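You operate a simulated robot arm through the tools that you are given. There is no shell and no other tool.

Carry out the task below with a simulated robot arm. There is one attempt and no reset: what you move stays moved.

## Task
Put things in order on the island bench. At the end: the strainer with the green collar (marked "30 MESH") stands where the orange radio module stood; the felt pad with the green grip stands where the strainer with the green collar stood; the orange radio module from the island bench is in the black bin; the spray head marked four stands where the felt pad with the green grip stood; whatever was shut is shut again. Leave all else as you found it, and nothing knocked over.

It is judged by the outcome, as a careful person would: the job done as asked, and still so three seconds after it is handed in. It fails if anything else is knocked over, pushed out of place, dropped, spilled or broken.

## Robot
A 6-joint arm with a two-finger parallel gripper, fixed in place. Base frame: the origin is at the foot of the arm, x ahead of it, y to its left, z up; the work surface is at about z = 78. Lengths are in cm, angles in rad, forces in N, time in s.
With the tool pointing down near the work surface it reaches from about 24 to 64 cm from the base axis. Its first joint turns from -1.152 to 1.152 rad. Payload 2.7 kg.
The tool frame sits at the grasp point between the pads (the TCP): z along the fingers, y along the line on which they close. The tips reach 2.3 cm beyond it. Largest opening 9.4 cm; finger width 3.8, thickness 1; the body of the gripper, 5.4 by 9.6 cm, starts 3.9 cm behind the TCP.
Orientation is told as [roll, pitch, yaw] about the base's x, y, z axes, in that order, counted from this pose: with the fingers straight down and closing along the base's y, the tool's x points along the base's -x, its y along +y and its z along -z.

## Interface
- The arm moves only by the tool move_arm. Its arguments are lists of equal length, an entry for each row: "travel": the shift along the base's x, y, z in units of 20 mm (1.0 is 20 mm), a list of three; "rotation": the turn, a rotation vector about the base's x, y, z in units of 5 degrees (1.0 is 5 degrees), a list of three; "grip": the opening in per cent of the stroke, from 0 (shut) to 100 (fully open). In form: {"travel": [[tx, ty, tz], ...], "rotation": [[wx, wy, wz], ...], "grip": [grip, ...]}. A call has 1 to 20 rows; each row shifts and turns the commanded pose from where the row before left it. A call with a number of a shift or a turn outside -1 to 1 is refused whole. Each row takes 0.2 s and may step no farther than 5 cm and 0.15 rad from the row before; otherwise, or with a gripper value out of range, the whole call is refused. A pose out of reach is approached as far as the arm can. The call stops where the force on the tool passes 40 N (or 10 N more than at its start, if that is more) or the arm is blocked; 0.2 s more then pass. Each finger travels about 4.5 cm/s and halts on what it meets, pressing with about 41 N; the grip force reading is that of the motor and also rises with nothing between the fingers. The clock runs only during rows and for 0.2 s after the last one: add rows that do not move to give the fingers time. The reply holds the time, the measured pose of the TCP, the force on the tool along the base axes, the opening and the grip force, in the units named above and with some noise, with the torque about the TCP (base axes, N m) and any sound that the robot's microphone picked up.
- Cameras (640 x 400 px; columns grow to the right, rows downward): "scene" is fixed at [8.34, -45.1, 139.05]; the picture's right is [0.62, -0.79, 0.00], its down [-0.56, -0.44, -0.71] and it looks along [0.56, 0.44, -0.71] (base axes); focal length 248 px, centre (320, 200). "wrist" rides on the gripper at [8.6, 1.6, -7.4] in the tool frame; the picture's right is [-0.18, 0.98, 0.00], its down [-0.58, -0.11, -0.81] and it looks along [-0.79, -0.15, 0.59] (tool axes); focal length 243 px, centre (320, 200). There is no depth. A picture from a camera that has moved, and an enlarged one, comes with that camera's place and axes in the base frame and with its lens.
- grab_frame(camera): a new picture of that camera. No time passes.
- close_up(camera, box): a new picture of the part [left, top, right, bottom] of that camera's present view, enlarged. No time passes.
- close_job(): hands the job in; it is judged then, once.

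Places have to be worked out from the pictures, the camera data and where the tool is seen. Open the gripper and draw the arm clear of the work before you hand the job in, unless the task says otherwise.

The tools are called after ">>>" as name(argument=value, ...) on one line, values as JSON. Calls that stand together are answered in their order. move_arm: Moves the arm, as the interface text tells. Its arguments: {"type":"object","properties":{"travel":{"type":"array","items":{"type":"array","items":{"type":"number"}}},"rotation":{"type":"array","items":{"type":"array","items":{"type":"number"}}},"grip":{"type":"array","items":{"type":"number"}}},"required":["travel","rotation","grip"]} The other tools are called the same way: grab_frame (camera) takes a picture; close_up (camera, box) takes an enlarged picture of a part of a camera's view; close_job () hands the job in.

At the start:

```text
time_s: 0.0
tool_pos: [30.22, -13.33, 115.03]
tcp_rot: [0.0, -0.001, -0.001]
force: [0.4, -0.1, -0.1]
torque: [0.0, 0.0, -0.04]
gripper_width: 9.4
grasp_force: 0.2
```

scene: 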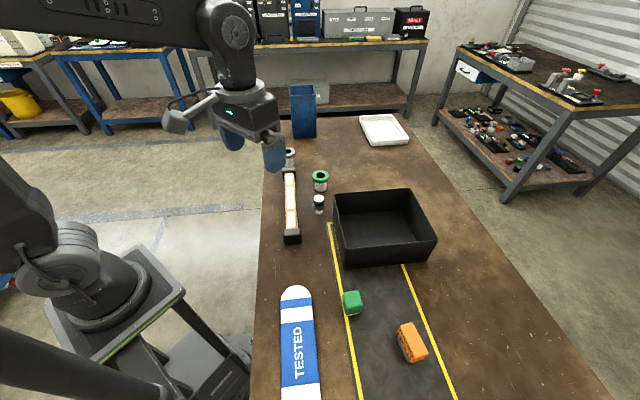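
wrist: 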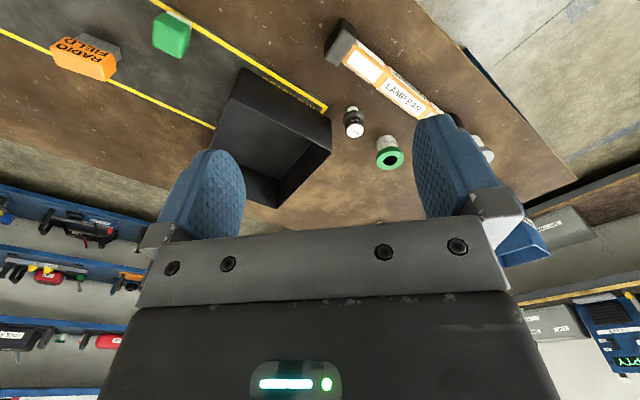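

I start by looking closer at the bench objects in both views to identify them.

>>> close_up(camera="scene", box=[250, 130, 410, 250])

>>> close_up(camera="scene", box=[320, 270, 460, 380])

>>> close_up(camera="wrist", box=[300, 0, 520, 200])

>>> close_up(camera="wrist", box=[20, 0, 220, 120])

>>> close_up(camera="scene", box=[250, 70, 420, 170])

```text
3.33 times, centred on (330, 190) of scene
camera zoom: at [8.34, -45.1, 139.05], right [0.62, -0.79, 0.0], down [-0.56, -0.44, -0.71], along [0.56, 0.44, -0.71], focal length 826 px, centre (287, 233)
```

zoom: 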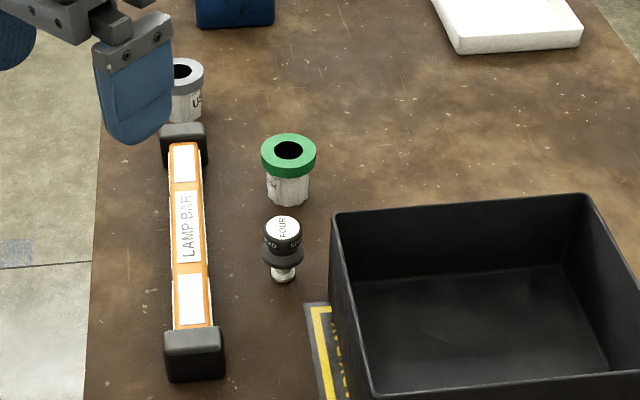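

```text
3.64 times, centred on (390, 325) of scene
camera zoom: at [8.34, -45.1, 139.05], right [0.62, -0.79, 0.0], down [-0.56, -0.44, -0.71], along [0.56, 0.44, -0.71], focal length 901 px, centre (66, -254)
```

zoom: 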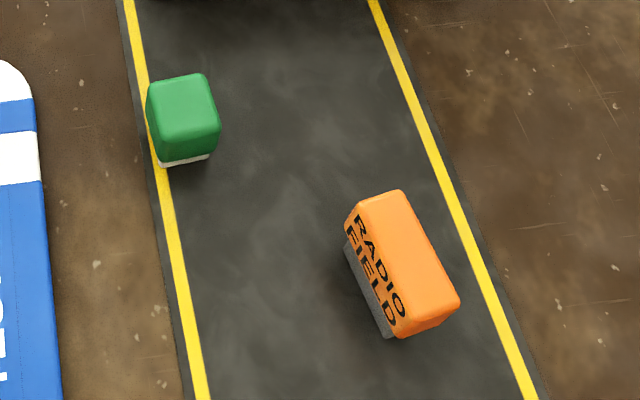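

```text
2.00 times, centred on (410, 100) of wrist
camera zoom: at [21.48, -11.79, 122.46], right [0.18, 0.98, 0.0], down [0.58, -0.11, 0.81], along [0.79, -0.15, -0.59], focal length 485 px, centre (140, 400)
```

zoom: 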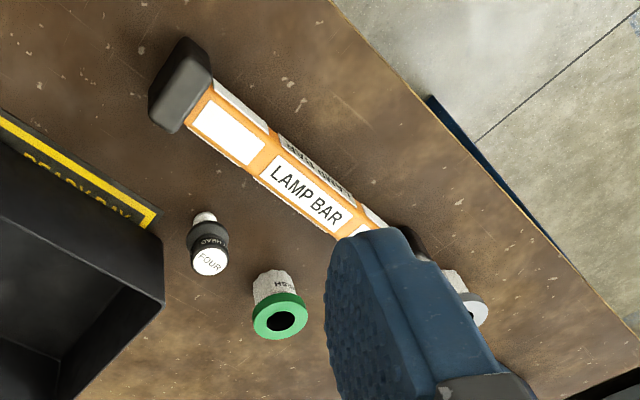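

```text
3.20 times, centred on (120, 60) of wrist
camera zoom: at [21.48, -11.79, 122.46], right [0.18, 0.98, 0.0], down [0.58, -0.11, 0.81], along [0.79, -0.15, -0.59], focal length 776 px, centre (960, 648)
```

zoom: 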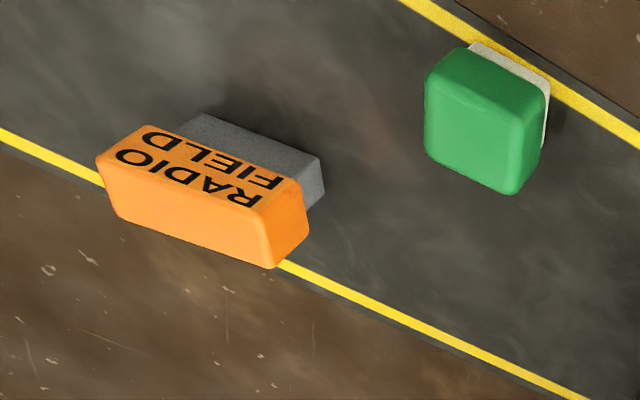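

```text
3.76 times, centred on (335, 120) of scene
camera zoom: at [8.34, -45.1, 139.05], right [0.62, -0.79, 0.0], down [-0.56, -0.44, -0.71], along [0.56, 0.44, -0.71], focal length 933 px, centre (264, 501)
```

zoom: 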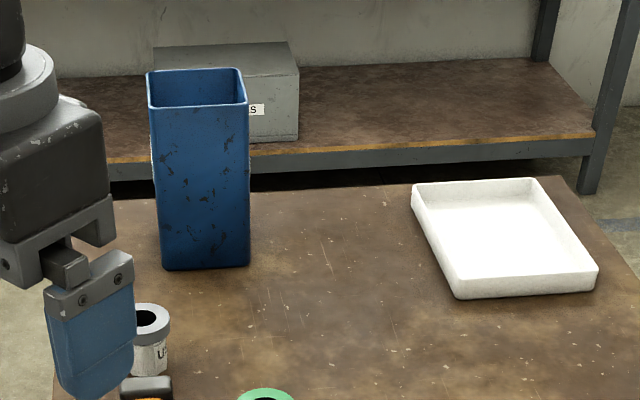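

The black bin is open, and the four objects to move are visible. I zoom in further for exact pixel positions.

>>> close_up(camera="scene", box=[380, 305, 444, 375])

>>> close_up(camera="scene", box=[330, 275, 378, 325])

>>> close_up(camera="scene", box=[296, 160, 344, 224])

>>> close_up(camera="scene", box=[320, 180, 448, 280])

>>> close_up(camera="wrist", box=[330, 90, 420, 180])

>>> close_up(camera="wrist", box=[40, 20, 130, 90])

>>> close_up(camera="wrist", box=[140, 0, 210, 70])

```text
5.71 times, centred on (412, 340) of scene
camera zoom: at [8.34, -45.1, 139.05], right [0.62, -0.79, 0.0], down [-0.56, -0.44, -0.71], along [0.56, 0.44, -0.71], focal length 1416 px, centre (-206, -600)
```

zoom: 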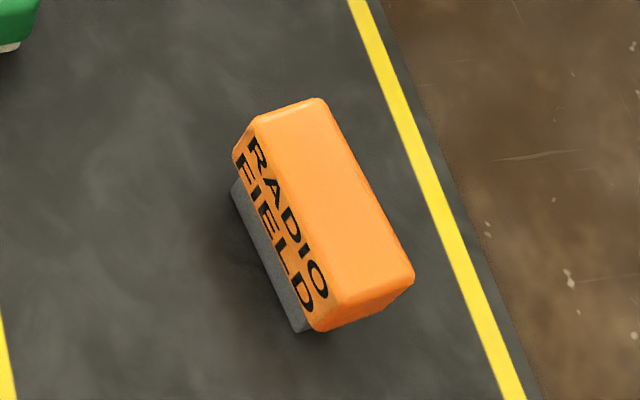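

```text
8.00 times, centred on (354, 300) of scene
camera zoom: at [8.34, -45.1, 139.05], right [0.62, -0.79, 0.0], down [-0.56, -0.44, -0.71], along [0.56, 0.44, -0.71], focal length 1982 px, centre (48, -600)
```

zoom: 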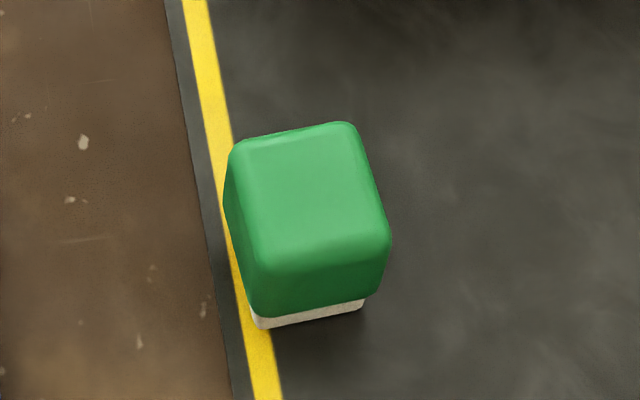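

```text
6.25 times, centred on (320, 192) of scene
camera zoom: at [8.34, -45.1, 139.05], right [0.62, -0.79, 0.0], down [-0.56, -0.44, -0.71], along [0.56, 0.44, -0.71], focal length 1549 px, centre (320, 250)
```

zoom: 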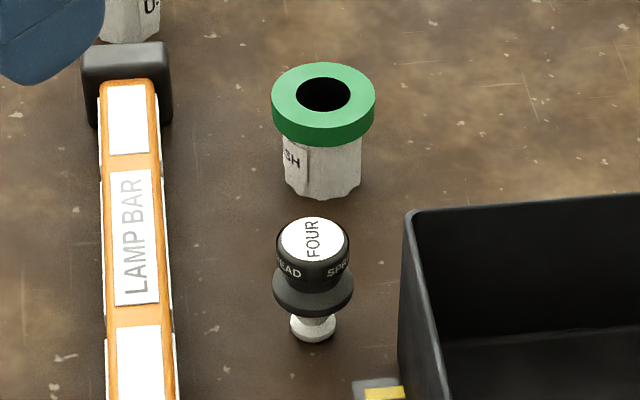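

```text
4.00 times, centred on (384, 230) of scene
camera zoom: at [8.34, -45.1, 139.05], right [0.62, -0.79, 0.0], down [-0.56, -0.44, -0.71], along [0.56, 0.44, -0.71], focal length 991 px, centre (64, 80)
```

zoom: 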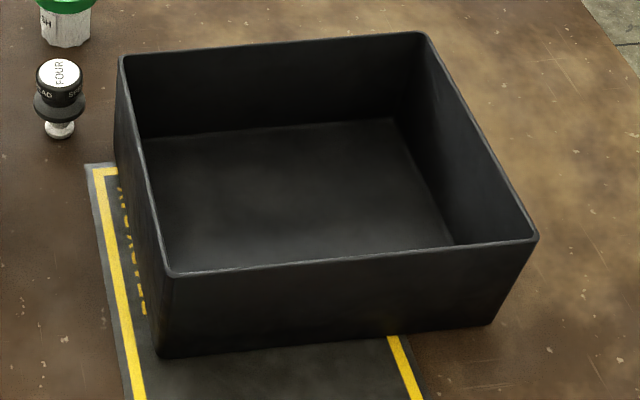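

```text
4.44 times, centred on (375, 135) of wrist
camera zoom: at [21.48, -11.79, 122.46], right [0.18, 0.98, 0.0], down [0.58, -0.11, 0.81], along [0.79, -0.15, -0.59], focal length 1078 px, centre (76, 489)
```

zoom: 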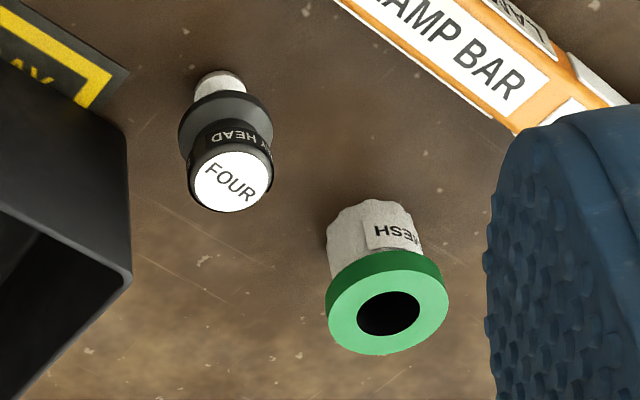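

```text
5.71 times, centred on (85, 55) of wrist
camera zoom: at [21.48, -11.79, 122.46], right [0.18, 0.98, 0.0], down [0.58, -0.11, 0.81], along [0.79, -0.15, -0.59], focal length 1386 px, centre (1663, 1029)
```

zoom: 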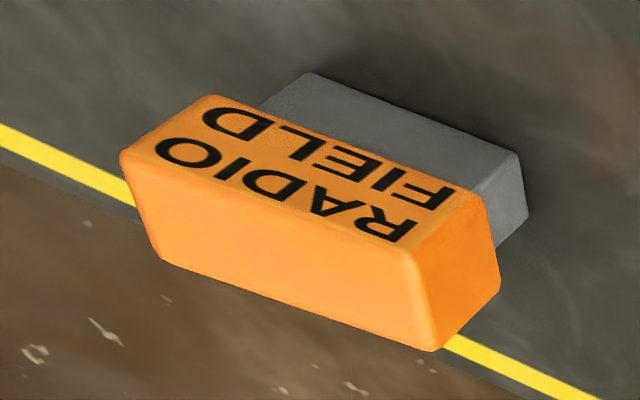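

```text
5.71 times, centred on (175, 35) of wrist
camera zoom: at [21.48, -11.79, 122.46], right [0.18, 0.98, 0.0], down [0.58, -0.11, 0.81], along [0.79, -0.15, -0.59], focal length 1386 px, centre (1149, 1143)
```

zoom: 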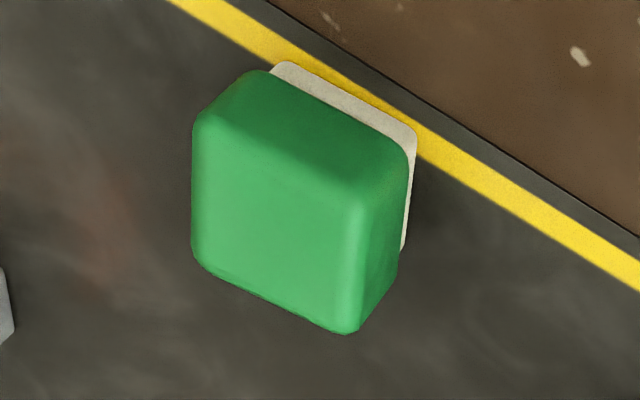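

Working from the pixels, I place the radio at about (32.6,-50.5) with its long axis ~51° from x. The pad is at about (31.9,-36.1), the spray head at (51.5,-10.8) and the strainer at (61.5,-3.6). The bin is centred near (54.4,-30.6) with its rim at z≈88. I move above the radio at a safe height and turn so the fingers can close across its short side.

>>> move_arm(travel=[[0.06, -0.93, -0.4], [0.06, -0.93, -0.4], [0.06, -0.93, -0.4], [0.06, -0.93, -0.4], [0.06, -0.93, -0.4], [0.06, -0.93, -0.4], [0.06, -0.93, -0.4], [0.06, -0.93, -0.4], [0.06, -0.93, -0.4], [0.06, -0.93, -0.4], [0.06, -0.93, -0.4], [0.06, -0.93, -0.4], [0.06, -0.93, -0.4], [0.06, -0.93, -0.4], [0.06, -0.93, -0.4], [0.06, -0.93, -0.4], [0.06, -0.93, -0.4], [0.06, -0.93, -0.4], [0.06, -0.93, -0.4], [0.06, -0.93, -0.4]], rotation=[[0, 0, 0.52], [0, 0, 0.52], [0, 0, 0.52], [0, 0, 0.52], [0, 0, 0.52], [0, 0, 0.52], [0, 0, 0.52], [0, 0, 0.52], [0, 0, 0.52], [0, 0, 0.52], [0, 0, 0.52], [0, 0, 0.52], [0, 0, 0.52], [0, 0, 0.52], [0, 0, 0.52], [0, 0, 0.52], [0, 0, 0.52], [0, 0, 0.52], [0, 0, 0.52], [0, 0, 0.52]], grip=[100, 100, 100, 100, 100, 100, 100, 100, 100, 100, 100, 100, 100, 100, 100, 90, 80, 75, 75, 75])

```text
time_s: 4.2
tool_pos: [32.62, -50.63, 98.98]
tcp_rot: [0.001, 0.002, 0.907]
force: [0.3, -0.7, 0.3]
torque: [0.05, 0.01, 0.05]
gripper_width: 7.05
grasp_force: 0.0
```

The arm reached the pose with yaw 0.907 rad. I check both cameras for alignment over the radio.

>>> grab_frame(camera="wrist")

>>> grab_frame(camera="scene")

```text
taken
camera wrist: at [25.96, -56.51, 106.37], right [-0.66, 0.75, 0.0], down [0.44, 0.39, 0.81], along [0.6, 0.53, -0.59], focal length 243 px, centre (320, 200)
```

wrist: 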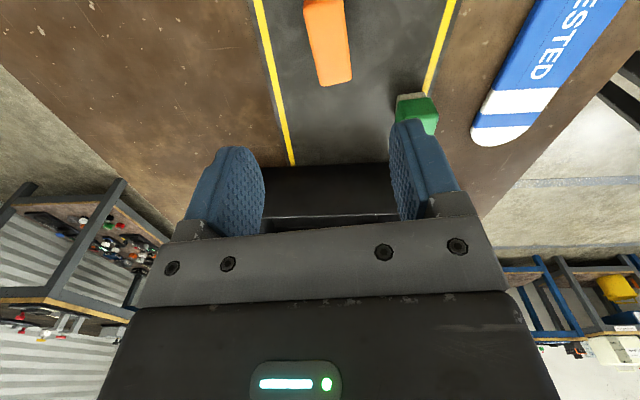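

```text
taken
```

scene: 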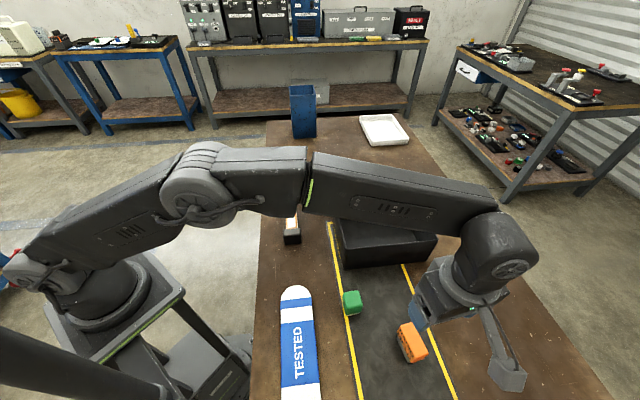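

I zoom into the radio as seen from the wrist to refine its centre and yaw.

>>> close_up(camera="wrist", box=[270, 0, 390, 100])

>>> close_up(camera="wrist", box=[370, 60, 470, 150])

```text
4.00 times, centred on (330, 50) of wrist
camera zoom: at [25.96, -56.51, 106.37], right [-0.66, 0.75, 0.0], down [0.44, 0.39, 0.81], along [0.6, 0.53, -0.59], focal length 970 px, centre (280, 800)
```

zoom: 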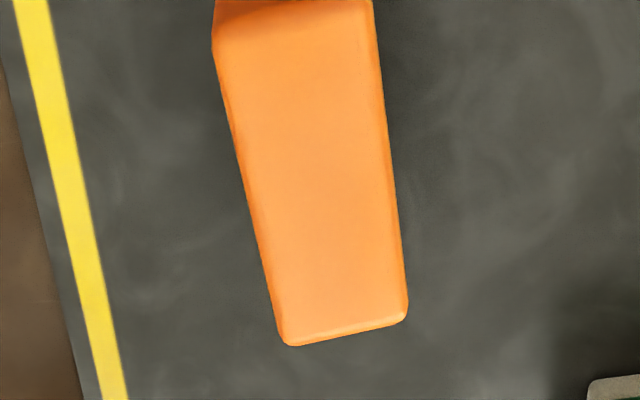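

```text
4.44 times, centred on (420, 105) of wrist
camera zoom: at [25.96, -56.51, 106.37], right [-0.66, 0.75, 0.0], down [0.44, 0.39, 0.81], along [0.6, 0.53, -0.59], focal length 1078 px, centre (-124, 622)
```

zoom: 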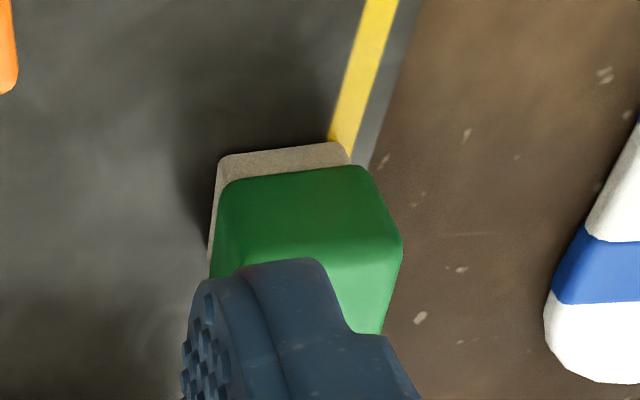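

Triangulating both views, the radio's top is at about z≈84.7, its centre near (31.9,-50.2), and its long axis ~53.4°. I shift onto that centre and come down to z≈90 for a check before straddling it.

>>> move_arm(travel=[[-0.13, 0.06, -0.5], [-0.13, 0.06, -0.8], [-0.125, 0.07, -0.8], [0, 0, -0.8], [0, 0, -0.8], [0, 0, -0.8]], rotation=[[0, 0, 0.1], [0, 0, 0.1], [0, 0, 0.08], [0, 0, 0], [0, 0, 0], [0, 0, 0]], grip=[75, 75, 75, 75, 75, 75])

>>> grab_frame(camera="wrist")

>>> close_up(camera="scene", box=[360, 250, 500, 390])

```text
time_s: 5.6
tool_pos: [32.05, -50.24, 90.14]
tcp_rot: [0.001, 0.001, 0.932]
force: [0.2, -0.4, -0.7]
torque: [0.02, 0.01, 0.0]
gripper_width: 7.05
grasp_force: 0.0
```

```text
taken
camera wrist: at [25.52, -56.24, 97.54], right [-0.68, 0.73, 0.0], down [0.43, 0.4, 0.81], along [0.59, 0.55, -0.59], focal length 243 px, centre (320, 200)
```

wrist: 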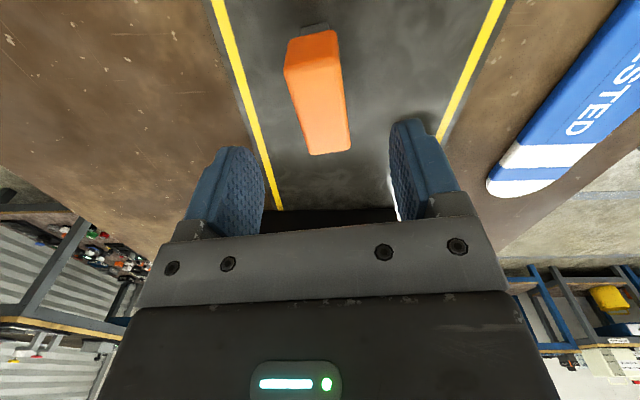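

```text
2.86 times, centred on (430, 320) of scene
camera zoom: at [8.34, -45.1, 139.05], right [0.62, -0.79, 0.0], down [-0.56, -0.44, -0.71], along [0.56, 0.44, -0.71], focal length 708 px, centre (6, -143)
```

zoom: 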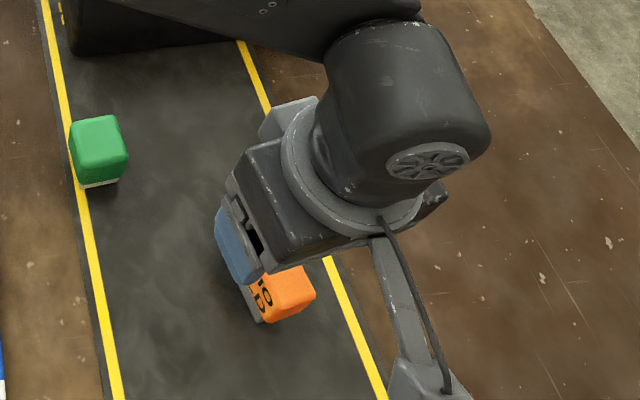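

I zoom on the radio from this closer pose to verify the centring.

>>> close_up(camera="wrist", box=[260, 10, 380, 170])

```text
2.50 times, centred on (320, 90) of wrist
camera zoom: at [25.52, -56.24, 97.54], right [-0.68, 0.73, 0.0], down [0.43, 0.4, 0.81], along [0.59, 0.55, -0.59], focal length 606 px, centre (320, 475)
```

zoom: 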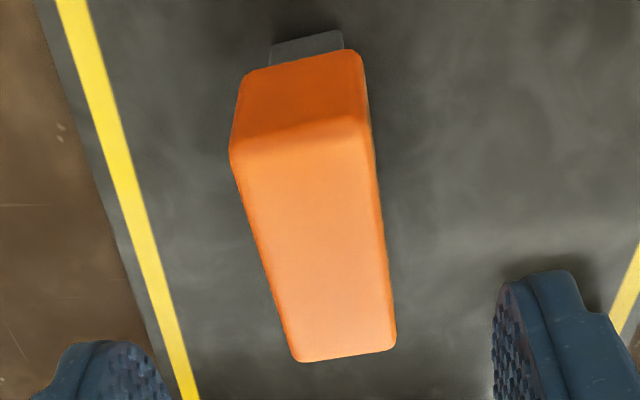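

The radio is centred between the fingers, with yaw about 54° and the centre at about (31.85,-50.15). I lower to TCP z≈82.5 and check forces before closing.

>>> move_arm(travel=[[-0.07, 0.03, -0.76], [0, 0, -0.76], [0, 0, -0.76], [0, 0, -0.76], [0, 0, -0.76]], rotation=[[0, 0, 0.15], [0, 0, 0], [0, 0, 0], [0, 0, 0], [0, 0, 0]], grip=[75, 75, 75, 75, 75])

>>> grab_frame(camera="wrist")

>>> close_up(camera="scene", box=[360, 270, 480, 390])

```text
time_s: 6.8
tool_pos: [31.71, -50.14, 82.36]
tcp_rot: [0.0, 0.0, 0.945]
force: [0.1, -0.3, 0.9]
torque: [-0.02, -0.04, 0.01]
gripper_width: 7.04
grasp_force: 0.1
```

```text
taken
camera wrist: at [25.28, -56.24, 89.84], right [-0.69, 0.72, 0.0], down [0.43, 0.41, 0.81], along [0.58, 0.56, -0.59], focal length 243 px, centre (320, 200)
```

wrist: 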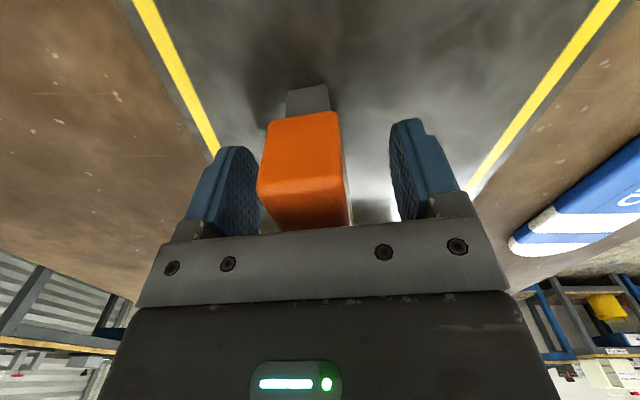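

```text
3.33 times, centred on (420, 330) of scene
camera zoom: at [8.34, -45.1, 139.05], right [0.62, -0.79, 0.0], down [-0.56, -0.44, -0.71], along [0.56, 0.44, -0.71], focal length 826 px, centre (-13, -233)
```

zoom: 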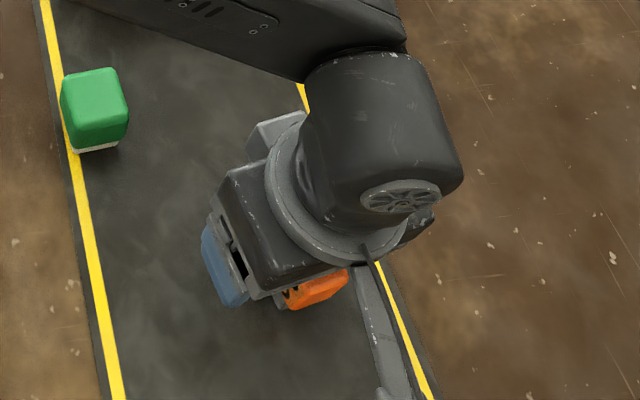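

Accounting for the tilted camera, the box sits within about 1 mm of the finger mid-plane, and the forces are quiet. I close the gripper.

>>> move_arm(travel=[[0, 0, 0], [0, 0, 0], [0, 0, 0], [0, 0, 0], [0, 0, 0]], rotation=[[0, 0, 0], [0, 0, 0], [0, 0, 0], [0, 0, 0], [0, 0, 0]], grip=[50, 20, 0, 0, 0])

```text
time_s: 8.0
tool_pos: [31.61, -50.07, 82.33]
tcp_rot: [0.0, 0.0, 0.945]
force: [0.2, -0.2, -0.8]
torque: [0.0, -0.03, 0.03]
gripper_width: 2.96
grasp_force: 40.8
```

The radio is gripped (2.96 cm wide, 41 N). I lift straight up about 16 cm.

>>> move_arm(travel=[[0, 0, 0.3], [0, 0, 0.7], [0, 0, 1], [0, 0, 1], [0, 0, 1], [0, 0, 1], [0, 0, 1], [0, 0, 1], [0, 0, 1]], rotation=[[0, 0, 0], [0, 0, 0], [0, 0, 0], [0, 0, 0], [0, 0, 0], [0, 0, 0], [0, 0, 0], [0, 0, 0], [0, 0, 0]], grip=[0, 0, 0, 0, 0, 0, 0, 0, 0])

>>> grab_frame(camera="wrist")

>>> grab_frame(camera="scene")

```text
time_s: 10.0
tool_pos: [31.56, -50.09, 98.29]
tcp_rot: [0.0, 0.001, 0.944]
force: [0.1, 0.2, -1.6]
torque: [-0.01, 0.0, 0.01]
gripper_width: 2.96
grasp_force: 41.4
```

```text
taken
camera wrist: at [25.14, -56.23, 105.77], right [-0.69, 0.72, 0.0], down [0.43, 0.41, 0.81], along [0.58, 0.56, -0.59], focal length 243 px, centre (320, 200)
```

wrist: 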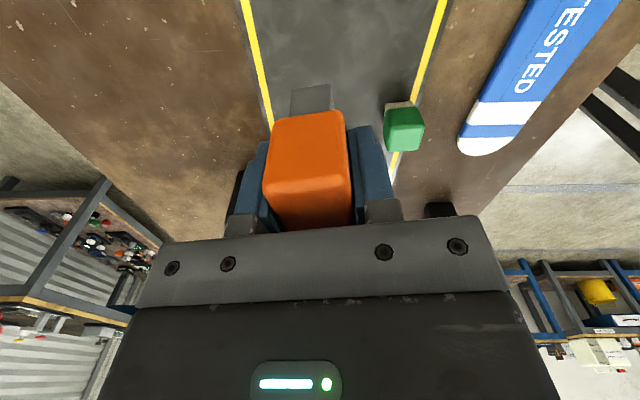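

```text
taken
```

scene: 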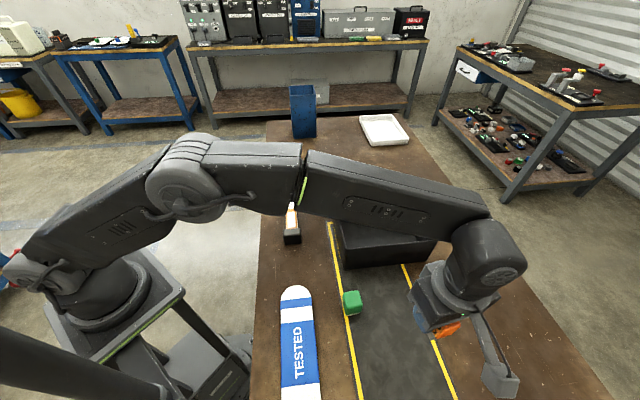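

The radio is held cleanly, weighing about 0.16 kg, and nothing else was disturbed. I carry it high over the bin to about (54.2,-26.4). That keeps the wrist camera clear of the wall, and I turn square to the bin on the way.

>>> move_arm(travel=[[0.5, 0.5, 0.2], [0.865, 0.91, 0], [0.865, 0.91, 0], [0.865, 0.91, 0], [0.865, 0.91, 0], [0.865, 0.91, 0], [0.865, 0.91, 0], [0.865, 0.91, 0], [0.865, 0.91, 0], [0.865, 0.91, 0], [0.865, 0.91, 0], [0.865, 0.91, 0], [0.865, 0.91, 0], [0.37, 0.43, 0]], rotation=[[0, 0, -0.13], [0, 0, -0.13], [0, 0, -0.13], [0, 0, -0.13], [0, 0, -0.13], [0, 0, -0.13], [0, 0, -0.13], [0, 0, -0.13], [0, 0, -0.13], [0, 0, -0.13], [0, 0, -0.13], [0, 0, -0.13], [0, 0, -0.13], [0, 0, -0.13]], grip=[0, 0, 0, 0, 0, 0, 0, 0, 0, 0, 0, 0, 0, 0])

>>> grab_frame(camera="wrist")

>>> grab_frame(camera="scene")

```text
time_s: 13.0
tool_pos: [54.06, -26.31, 98.8]
tcp_rot: [0.0, 0.0, 0.787]
force: [-0.1, 0.8, -1.7]
torque: [0.02, 0.0, 0.01]
gripper_width: 2.96
grasp_force: 40.8
```

```text
taken
camera wrist: at [46.9, -31.36, 106.26], right [-0.56, 0.83, 0.0], down [0.49, 0.33, 0.81], along [0.67, 0.46, -0.59], focal length 243 px, centre (320, 200)
```

wrist: 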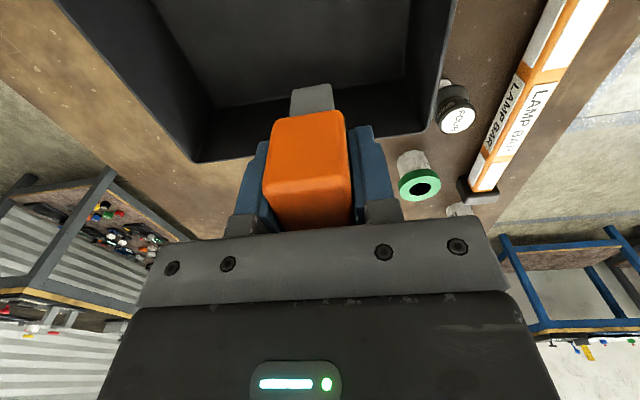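

```text
taken
```

scene: 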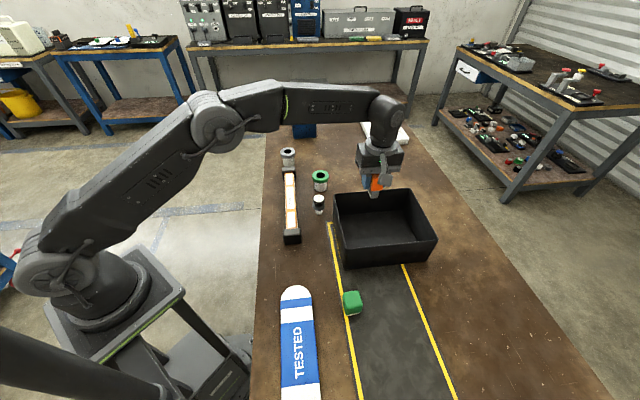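

The view confirms the bin walls where I estimated them: far wall u≈26, near corner around (53.2,-15.2). I lower into the bin, slowly near the end while watching for contact.

>>> move_arm(travel=[[0, 0, -0.8], [0, 0, -1], [0, 0, -1], [0, 0, -1], [0, 0, -1], [0, 0, -1], [0, 0, -0.8], [0, 0, -0.4], [0, 0, -0.2]], rotation=[[0, 0, 0], [0, 0, 0], [0, 0, 0], [0, 0, 0], [0, 0, 0], [0, 0, 0], [0, 0, 0], [0, 0, 0], [0, 0, 0]], grip=[0, 0, 0, 0, 0, 0, 0, 0, 0])

>>> grab_frame(camera="wrist")

>>> close_up(camera="scene", box=[320, 130, 448, 280])

```text
time_s: 15.0
tool_pos: [54.09, -26.38, 84.35]
tcp_rot: [0.001, -0.002, 0.786]
force: [-0.3, -0.1, -1.0]
torque: [-0.04, 0.01, -0.01]
gripper_width: 2.97
grasp_force: 40.9
```

```text
taken
camera wrist: at [46.87, -31.43, 91.82], right [-0.57, 0.82, 0.0], down [0.49, 0.33, 0.81], along [0.67, 0.46, -0.59], focal length 243 px, centre (320, 200)
```

wrist: 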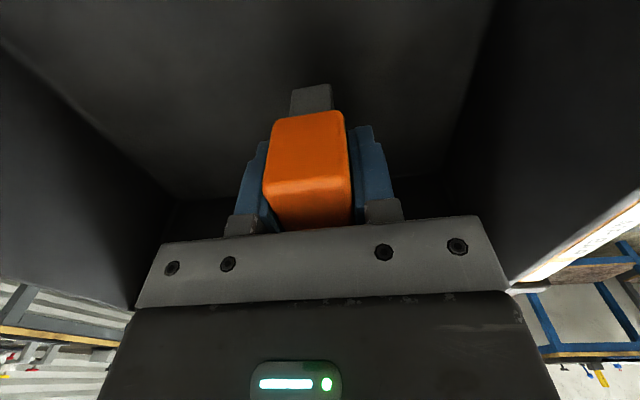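

```text
2.67 times, centred on (384, 205) of scene
camera zoom: at [8.34, -45.1, 139.05], right [0.62, -0.79, 0.0], down [-0.56, -0.44, -0.71], along [0.56, 0.44, -0.71], focal length 661 px, centre (149, 187)
```

zoom: 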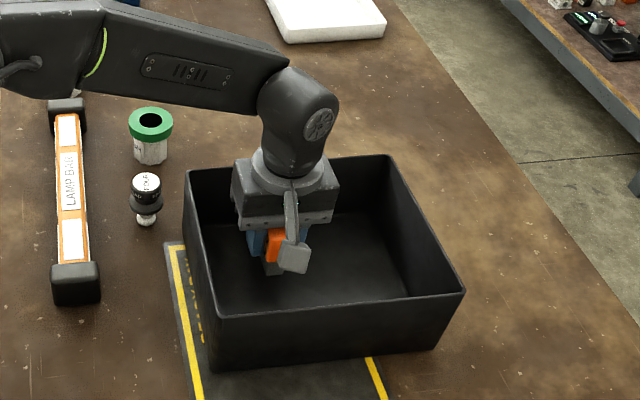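

The radio hangs well inside the bin with clearance all round. I lower another centimetre in small steps to find the floor.

>>> move_arm(travel=[[0, 0, -0.15], [0, 0, -0.15], [0, 0, -0.1], [0, 0, -0.1]], rotation=[[0, 0, 0], [0, 0, 0], [0, 0, 0], [0, 0, 0]], grip=[0, 0, 0, 0])

```text
time_s: 16.0
tool_pos: [54.02, -26.44, 83.33]
tcp_rot: [0.0, 0.0, 0.785]
force: [0.1, -0.3, -1.1]
torque: [-0.02, -0.01, 0.01]
gripper_width: 2.95
grasp_force: 41.6
```

No contact yet (force −1.1 N, just the weight). I take a few more 1–2 mm steps.

>>> move_arm(travel=[[0, 0, -0.07], [0, 0, -0.07]], rotation=[[0, 0, 0], [0, 0, 0]], grip=[0, 0])

```text
time_s: 16.6
tool_pos: [54.02, -26.51, 83.15]
tcp_rot: [0.001, -0.001, 0.786]
force: [0.5, 0.4, -1.2]
torque: [-0.01, 0.0, 0.0]
gripper_width: 2.96
grasp_force: 41.0
```

Still hanging free. I continue in 1 mm steps.

>>> move_arm(travel=[[0, 0, -0.06], [0, 0, -0.06]], rotation=[[0, 0, 0], [0, 0, 0]], grip=[0, 0])

```text
time_s: 17.2
tool_pos: [54.13, -26.35, 82.95]
tcp_rot: [0.001, 0.001, 0.786]
force: [0.2, 0.5, -1.5]
torque: [0.01, -0.01, -0.02]
gripper_width: 2.98
grasp_force: 40.7
```

No contact at 82.95. I step down another 2–3 mm.

>>> move_arm(travel=[[0, 0, -0.06], [0, 0, -0.06]], rotation=[[0, 0, 0], [0, 0, 0]], grip=[0, 0])

```text
time_s: 17.8
tool_pos: [54.19, -26.34, 82.7]
tcp_rot: [-0.001, 0.0, 0.786]
force: [-2.2, 1.4, 7.1]
torque: [0.02, 0.19, 0.0]
gripper_width: 2.96
grasp_force: 41.2
```

Contact with the bin floor (7 N upward). I open the fingers in place, then rise straight up.

>>> move_arm(travel=[[0, 0, 0], [0, 0, 0], [0, 0, 0], [0, 0, 0], [0, 0, 0.3], [0, 0, 0.7], [0, 0, 1], [0, 0, 1], [0, 0, 1], [0, 0, 1], [0, 0, 1], [0, 0, 1], [0, 0, 1]], rotation=[[0, 0, 0], [0, 0, 0], [0, 0, 0], [0, 0, 0], [0, 0, 0], [0, 0, 0], [0, 0, 0], [0, 0, 0], [0, 0, 0], [0, 0, 0], [0, 0, 0], [0, 0, 0], [0, 0, 0]], grip=[40, 55, 65, 65, 65, 65, 65, 65, 65, 65, 65, 65, 65])

>>> grab_frame(camera="wrist")

>>> grab_frame(camera="scene")

```text
time_s: 20.6
tool_pos: [53.97, -26.52, 98.48]
tcp_rot: [-0.001, 0.001, 0.784]
force: [0.5, -0.5, -0.1]
torque: [0.01, -0.02, -0.02]
gripper_width: 6.11
grasp_force: 0.1
```

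```text
taken
camera wrist: at [46.79, -31.57, 106.06], right [-0.57, 0.82, 0.0], down [0.49, 0.33, 0.81], along [0.67, 0.46, -0.59], focal length 243 px, centre (320, 200)
```

wrist: 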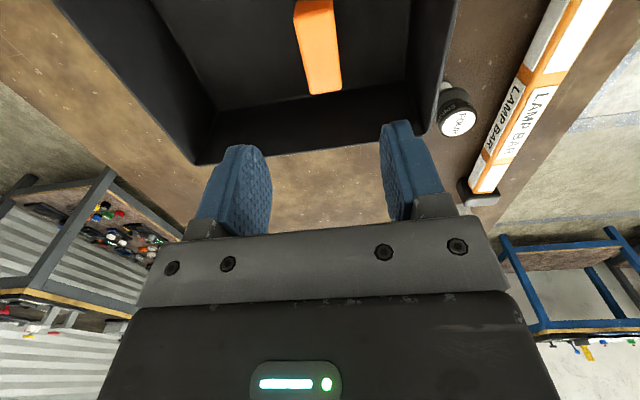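

```text
taken
```

scene: 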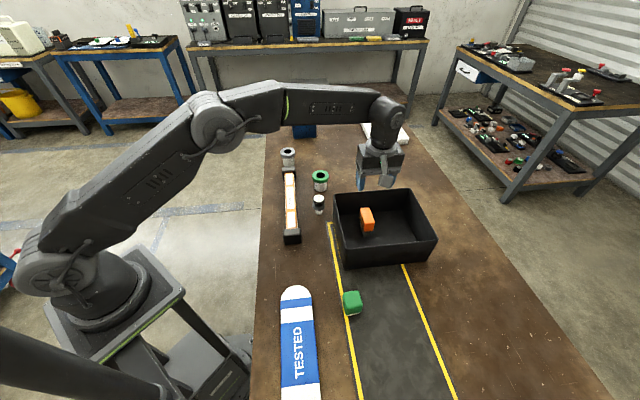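

The radio stands in the bin. Next is the green-collared strainer: I move above it at (60,-3.6,97), turning back to yaw 0 with the fingers wide open.

>>> move_arm(travel=[[0.223, 0.877, -0.06], [0.223, 0.877, -0.06], [0.223, 0.877, -0.06], [0.223, 0.877, -0.06], [0.223, 0.877, -0.06], [0.223, 0.877, -0.06], [0.223, 0.877, -0.06], [0.223, 0.877, -0.06], [0.223, 0.877, -0.06], [0.223, 0.877, -0.06], [0.223, 0.877, -0.06], [0.223, 0.877, -0.06], [0.223, 0.877, -0.06]], rotation=[[0, 0, -0.692], [0, 0, -0.692], [0, 0, -0.692], [0, 0, -0.692], [0, 0, -0.692], [0, 0, -0.692], [0, 0, -0.692], [0, 0, -0.692], [0, 0, -0.692], [0, 0, -0.692], [0, 0, -0.692], [0, 0, -0.692], [0, 0, -0.692]], grip=[65, 70, 80, 90, 100, 100, 100, 100, 100, 100, 100, 100, 100])

>>> grab_frame(camera="wrist")

>>> grab_frame(camera="scene")

```text
time_s: 23.4
tool_pos: [60.02, -3.6, 97.17]
tcp_rot: [0.0, 0.0, -0.001]
force: [-0.9, 0.5, -0.1]
torque: [-0.01, -0.02, 0.0]
gripper_width: 9.41
grasp_force: 0.0
```

```text
taken
camera wrist: at [51.3, -2.1, 104.53], right [0.18, 0.98, 0.0], down [0.58, -0.11, 0.81], along [0.79, -0.15, -0.59], focal length 243 px, centre (320, 200)
```

wrist: 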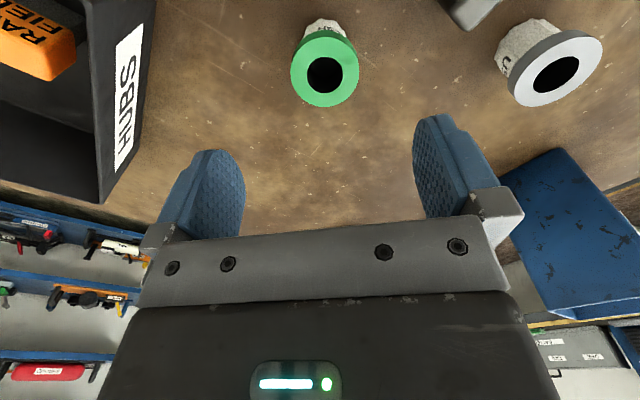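

```text
taken
```

scene: 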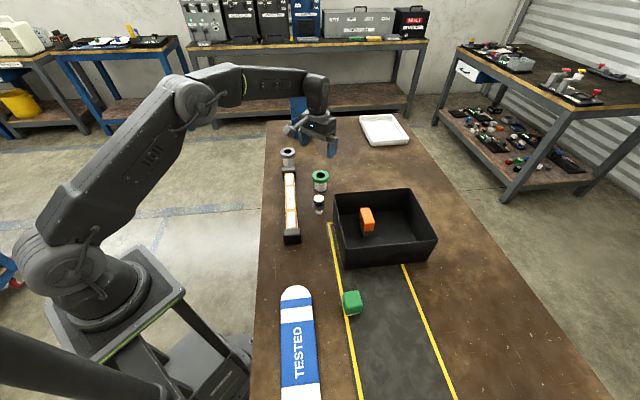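

I zoom on the strainer from here for its exact place and shape.

>>> close_up(camera="wrist", box=[265, 0, 385, 120])

>>> close_up(camera="scene", box=[280, 110, 360, 220])

```text
3.33 times, centred on (325, 60) of wrist
camera zoom: at [51.3, -2.1, 104.53], right [0.18, 0.98, 0.0], down [0.58, -0.11, 0.81], along [0.79, -0.15, -0.59], focal length 809 px, centre (303, 667)
```

zoom: 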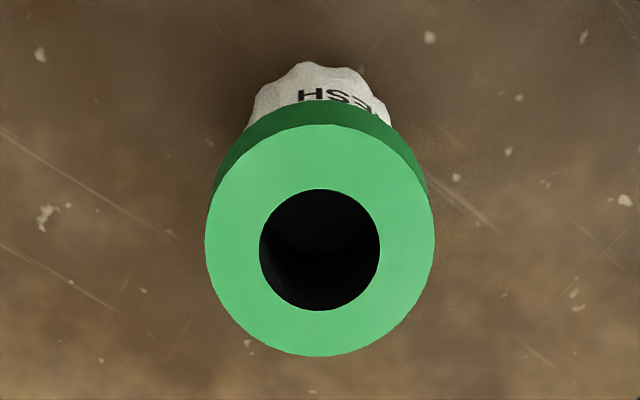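

```text
3.64 times, centred on (320, 165) of scene
camera zoom: at [8.34, -45.1, 139.05], right [0.62, -0.79, 0.0], down [-0.56, -0.44, -0.71], along [0.56, 0.44, -0.71], focal length 901 px, centre (320, 327)
```

zoom: 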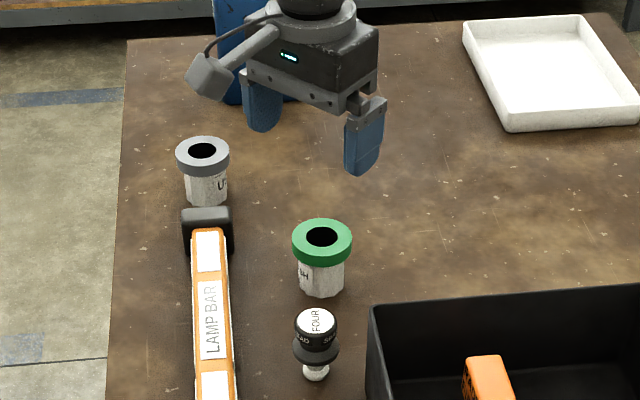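

The strainer's centre comes out at about (61.45,-3.55), with the collar top at z≈83.9 and diameter ~5.8 cm. I centre over it and go down to z≈88 for a check.

>>> move_arm(travel=[[0.36, 0.01, -0.5], [0.36, 0.01, -0.85], [0, 0, -0.8], [0, 0, -0.8], [0, 0, -0.8], [0, 0, -0.8]], rotation=[[0, 0, 0], [0, 0, 0], [0, 0, 0], [0, 0, 0], [0, 0, 0], [0, 0, 0]], grip=[100, 100, 100, 100, 100, 100])

>>> grab_frame(camera="wrist")

>>> close_up(camera="scene", box=[270, 120, 370, 220])

```text
time_s: 24.8
tool_pos: [61.19, -3.62, 87.91]
tcp_rot: [0.0, 0.002, 0.003]
force: [-0.1, -0.2, -0.6]
torque: [0.01, -0.03, 0.0]
gripper_width: 9.41
grasp_force: 0.0
```

```text
taken
camera wrist: at [52.55, -2.08, 95.38], right [0.18, 0.98, 0.0], down [0.58, -0.11, 0.81], along [0.79, -0.15, -0.59], focal length 243 px, centre (320, 200)
```

wrist: 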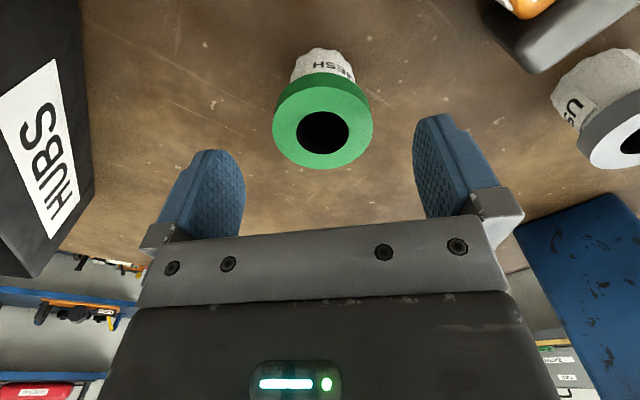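

```text
4.00 times, centred on (320, 170) of scene
camera zoom: at [8.34, -45.1, 139.05], right [0.62, -0.79, 0.0], down [-0.56, -0.44, -0.71], along [0.56, 0.44, -0.71], focal length 991 px, centre (320, 320)
```

zoom: 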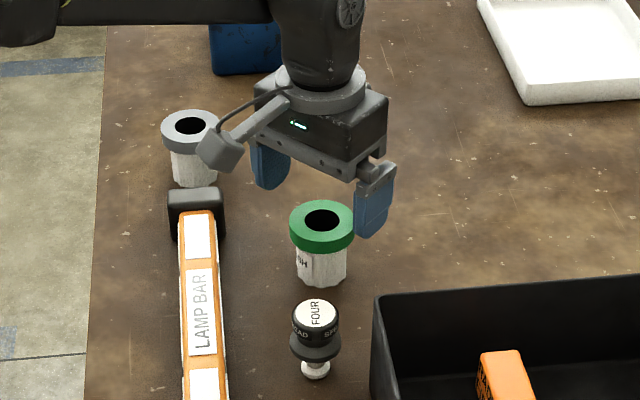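

The strainer is centred between the open fingers, within ~1 mm. I lower to z≈82.3 around the collar.

>>> move_arm(travel=[[0, 0.03, -0.7], [0, 0, -0.7], [0, 0, -0.7], [0, 0, -0.7]], rotation=[[0, 0, 0], [0, 0, 0], [0, 0, 0], [0, 0, 0]], grip=[100, 100, 100, 100])

>>> grab_frame(camera="wrist")

>>> close_up(camera="scene", box=[270, 120, 370, 220])

```text
time_s: 25.8
tool_pos: [61.53, -3.58, 82.3]
tcp_rot: [-0.001, 0.001, 0.003]
force: [-0.2, 0.0, -0.2]
torque: [-0.01, -0.01, 0.0]
gripper_width: 9.37
grasp_force: 0.0
```

```text
taken
camera wrist: at [52.75, -1.98, 89.79], right [0.18, 0.98, 0.0], down [0.58, -0.11, 0.81], along [0.79, -0.15, -0.59], focal length 243 px, centre (320, 200)
```

wrist: 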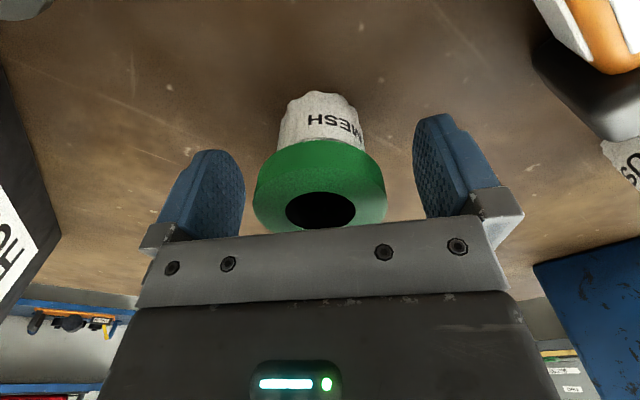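

```text
4.00 times, centred on (320, 170) of scene
camera zoom: at [8.34, -45.1, 139.05], right [0.62, -0.79, 0.0], down [-0.56, -0.44, -0.71], along [0.56, 0.44, -0.71], focal length 991 px, centre (320, 320)
```

zoom: 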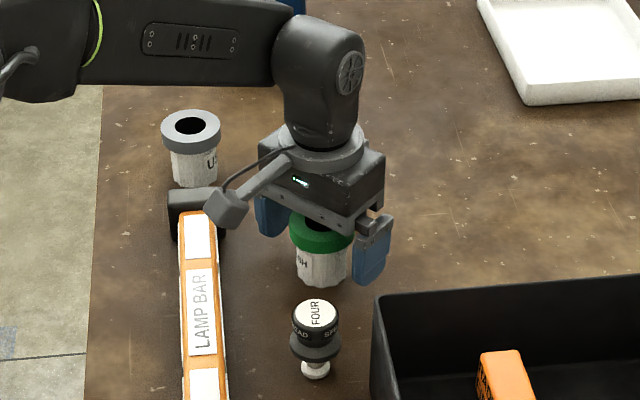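

Both fingers straddle the collar with even clearance. I close the gripper gently in stages.

>>> move_arm(travel=[[0, 0, 0], [0, 0, 0], [0, 0, 0], [0, 0, 0], [0, 0, 0]], rotation=[[0, 0, 0], [0, 0, 0], [0, 0, 0], [0, 0, 0], [0, 0, 0]], grip=[85, 70, 55, 40, 40])

>>> grab_frame(camera="wrist")

```text
time_s: 27.0
tool_pos: [61.33, -3.51, 82.41]
tcp_rot: [0.001, 0.001, 0.001]
force: [0.1, 0.5, 1.4]
torque: [-0.04, 0.01, 0.01]
gripper_width: 5.51
grasp_force: 41.1
```

```text
taken
camera wrist: at [52.74, -1.98, 89.81], right [0.18, 0.98, 0.0], down [0.58, -0.11, 0.81], along [0.79, -0.15, -0.59], focal length 243 px, centre (320, 200)
```

wrist: 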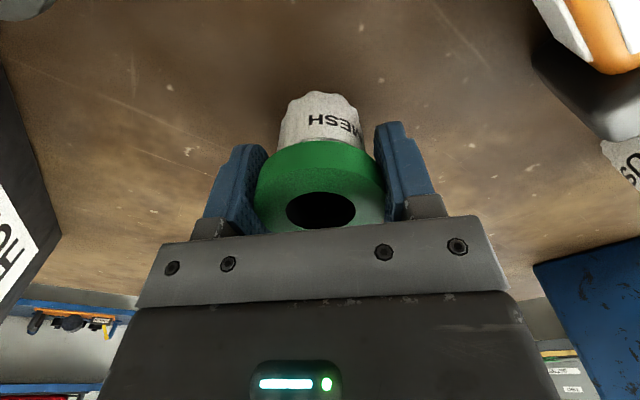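

The collar is gripped at 5.5 cm. I lift straight up 12 cm.

>>> move_arm(travel=[[0, 0, 0.2], [0, 0, 0.4], [0, 0, 0.9], [0, 0, 0.9], [0, 0, 0.9], [0, 0, 0.9], [0, 0, 0.9], [0, 0, 0.9]], rotation=[[0, 0, 0], [0, 0, 0], [0, 0, 0], [0, 0, 0], [0, 0, 0], [0, 0, 0], [0, 0, 0], [0, 0, 0]], grip=[40, 40, 40, 40, 40, 40, 40, 40])

>>> grab_frame(camera="wrist")

>>> close_up(camera="scene", box=[260, 100, 400, 230])

```text
time_s: 28.8
tool_pos: [61.36, -3.52, 94.5]
tcp_rot: [0.0, 0.0, 0.001]
force: [-0.2, -0.3, 0.0]
torque: [-0.01, 0.01, 0.0]
gripper_width: 5.46
grasp_force: 41.0
```

```text
taken
camera wrist: at [52.75, -1.9, 101.92], right [0.18, 0.98, 0.0], down [0.58, -0.11, 0.81], along [0.79, -0.15, -0.59], focal length 243 px, centre (320, 200)
```

wrist: 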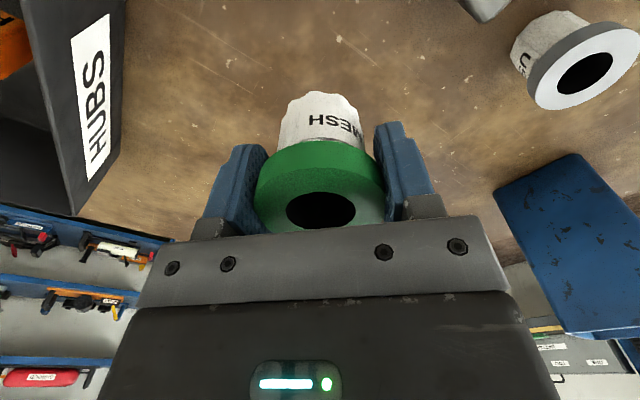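

```text
3.08 times, centred on (330, 165) of scene
camera zoom: at [8.34, -45.1, 139.05], right [0.62, -0.79, 0.0], down [-0.56, -0.44, -0.71], along [0.56, 0.44, -0.71], focal length 762 px, centre (289, 308)
```

zoom: 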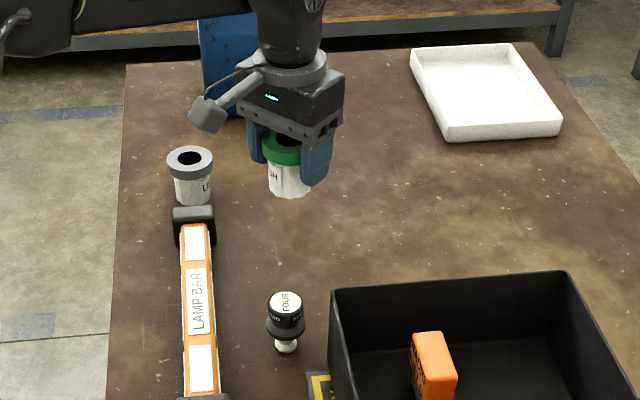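

The strainer is held upright and nothing else moved. I carry it high, above the bin rim, toward the radio's old place at (31.8,-50.1).

>>> move_arm(travel=[[-0.3, -0.5, 0.5], [-0.617, -0.971, 0.4], [-0.617, -0.971, 0.4], [-0.617, -0.971, 0.4], [-0.617, -0.971, 0.3], [-0.617, -0.971, 0.2], [-0.617, -0.971, 0], [-0.617, -0.971, 0], [-0.617, -0.971, 0], [-0.617, -0.971, 0], [-0.617, -0.971, 0], [-0.617, -0.971, 0], [-0.617, -0.971, 0]], rotation=[[0, 0, 0], [0, 0, 0], [0, 0, 0], [0, 0, 0], [0, 0, 0], [0, 0, 0], [0, 0, 0], [0, 0, 0], [0, 0, 0], [0, 0, 0], [0, 0, 0], [0, 0, 0], [0, 0, 0]], grip=[40, 40, 40, 40, 40, 40, 40, 40, 40, 40, 40, 40, 40])

>>> grab_frame(camera="scene")

```text
time_s: 31.6
tool_pos: [46.04, -27.94, 98.93]
tcp_rot: [0.0, 0.001, 0.001]
force: [0.1, 0.1, -0.1]
torque: [0.01, 0.01, 0.01]
gripper_width: 5.49
grasp_force: 41.3
```

```text
taken
```

scene: 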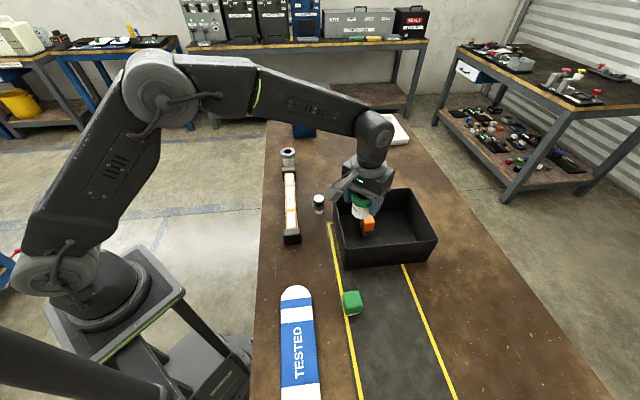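

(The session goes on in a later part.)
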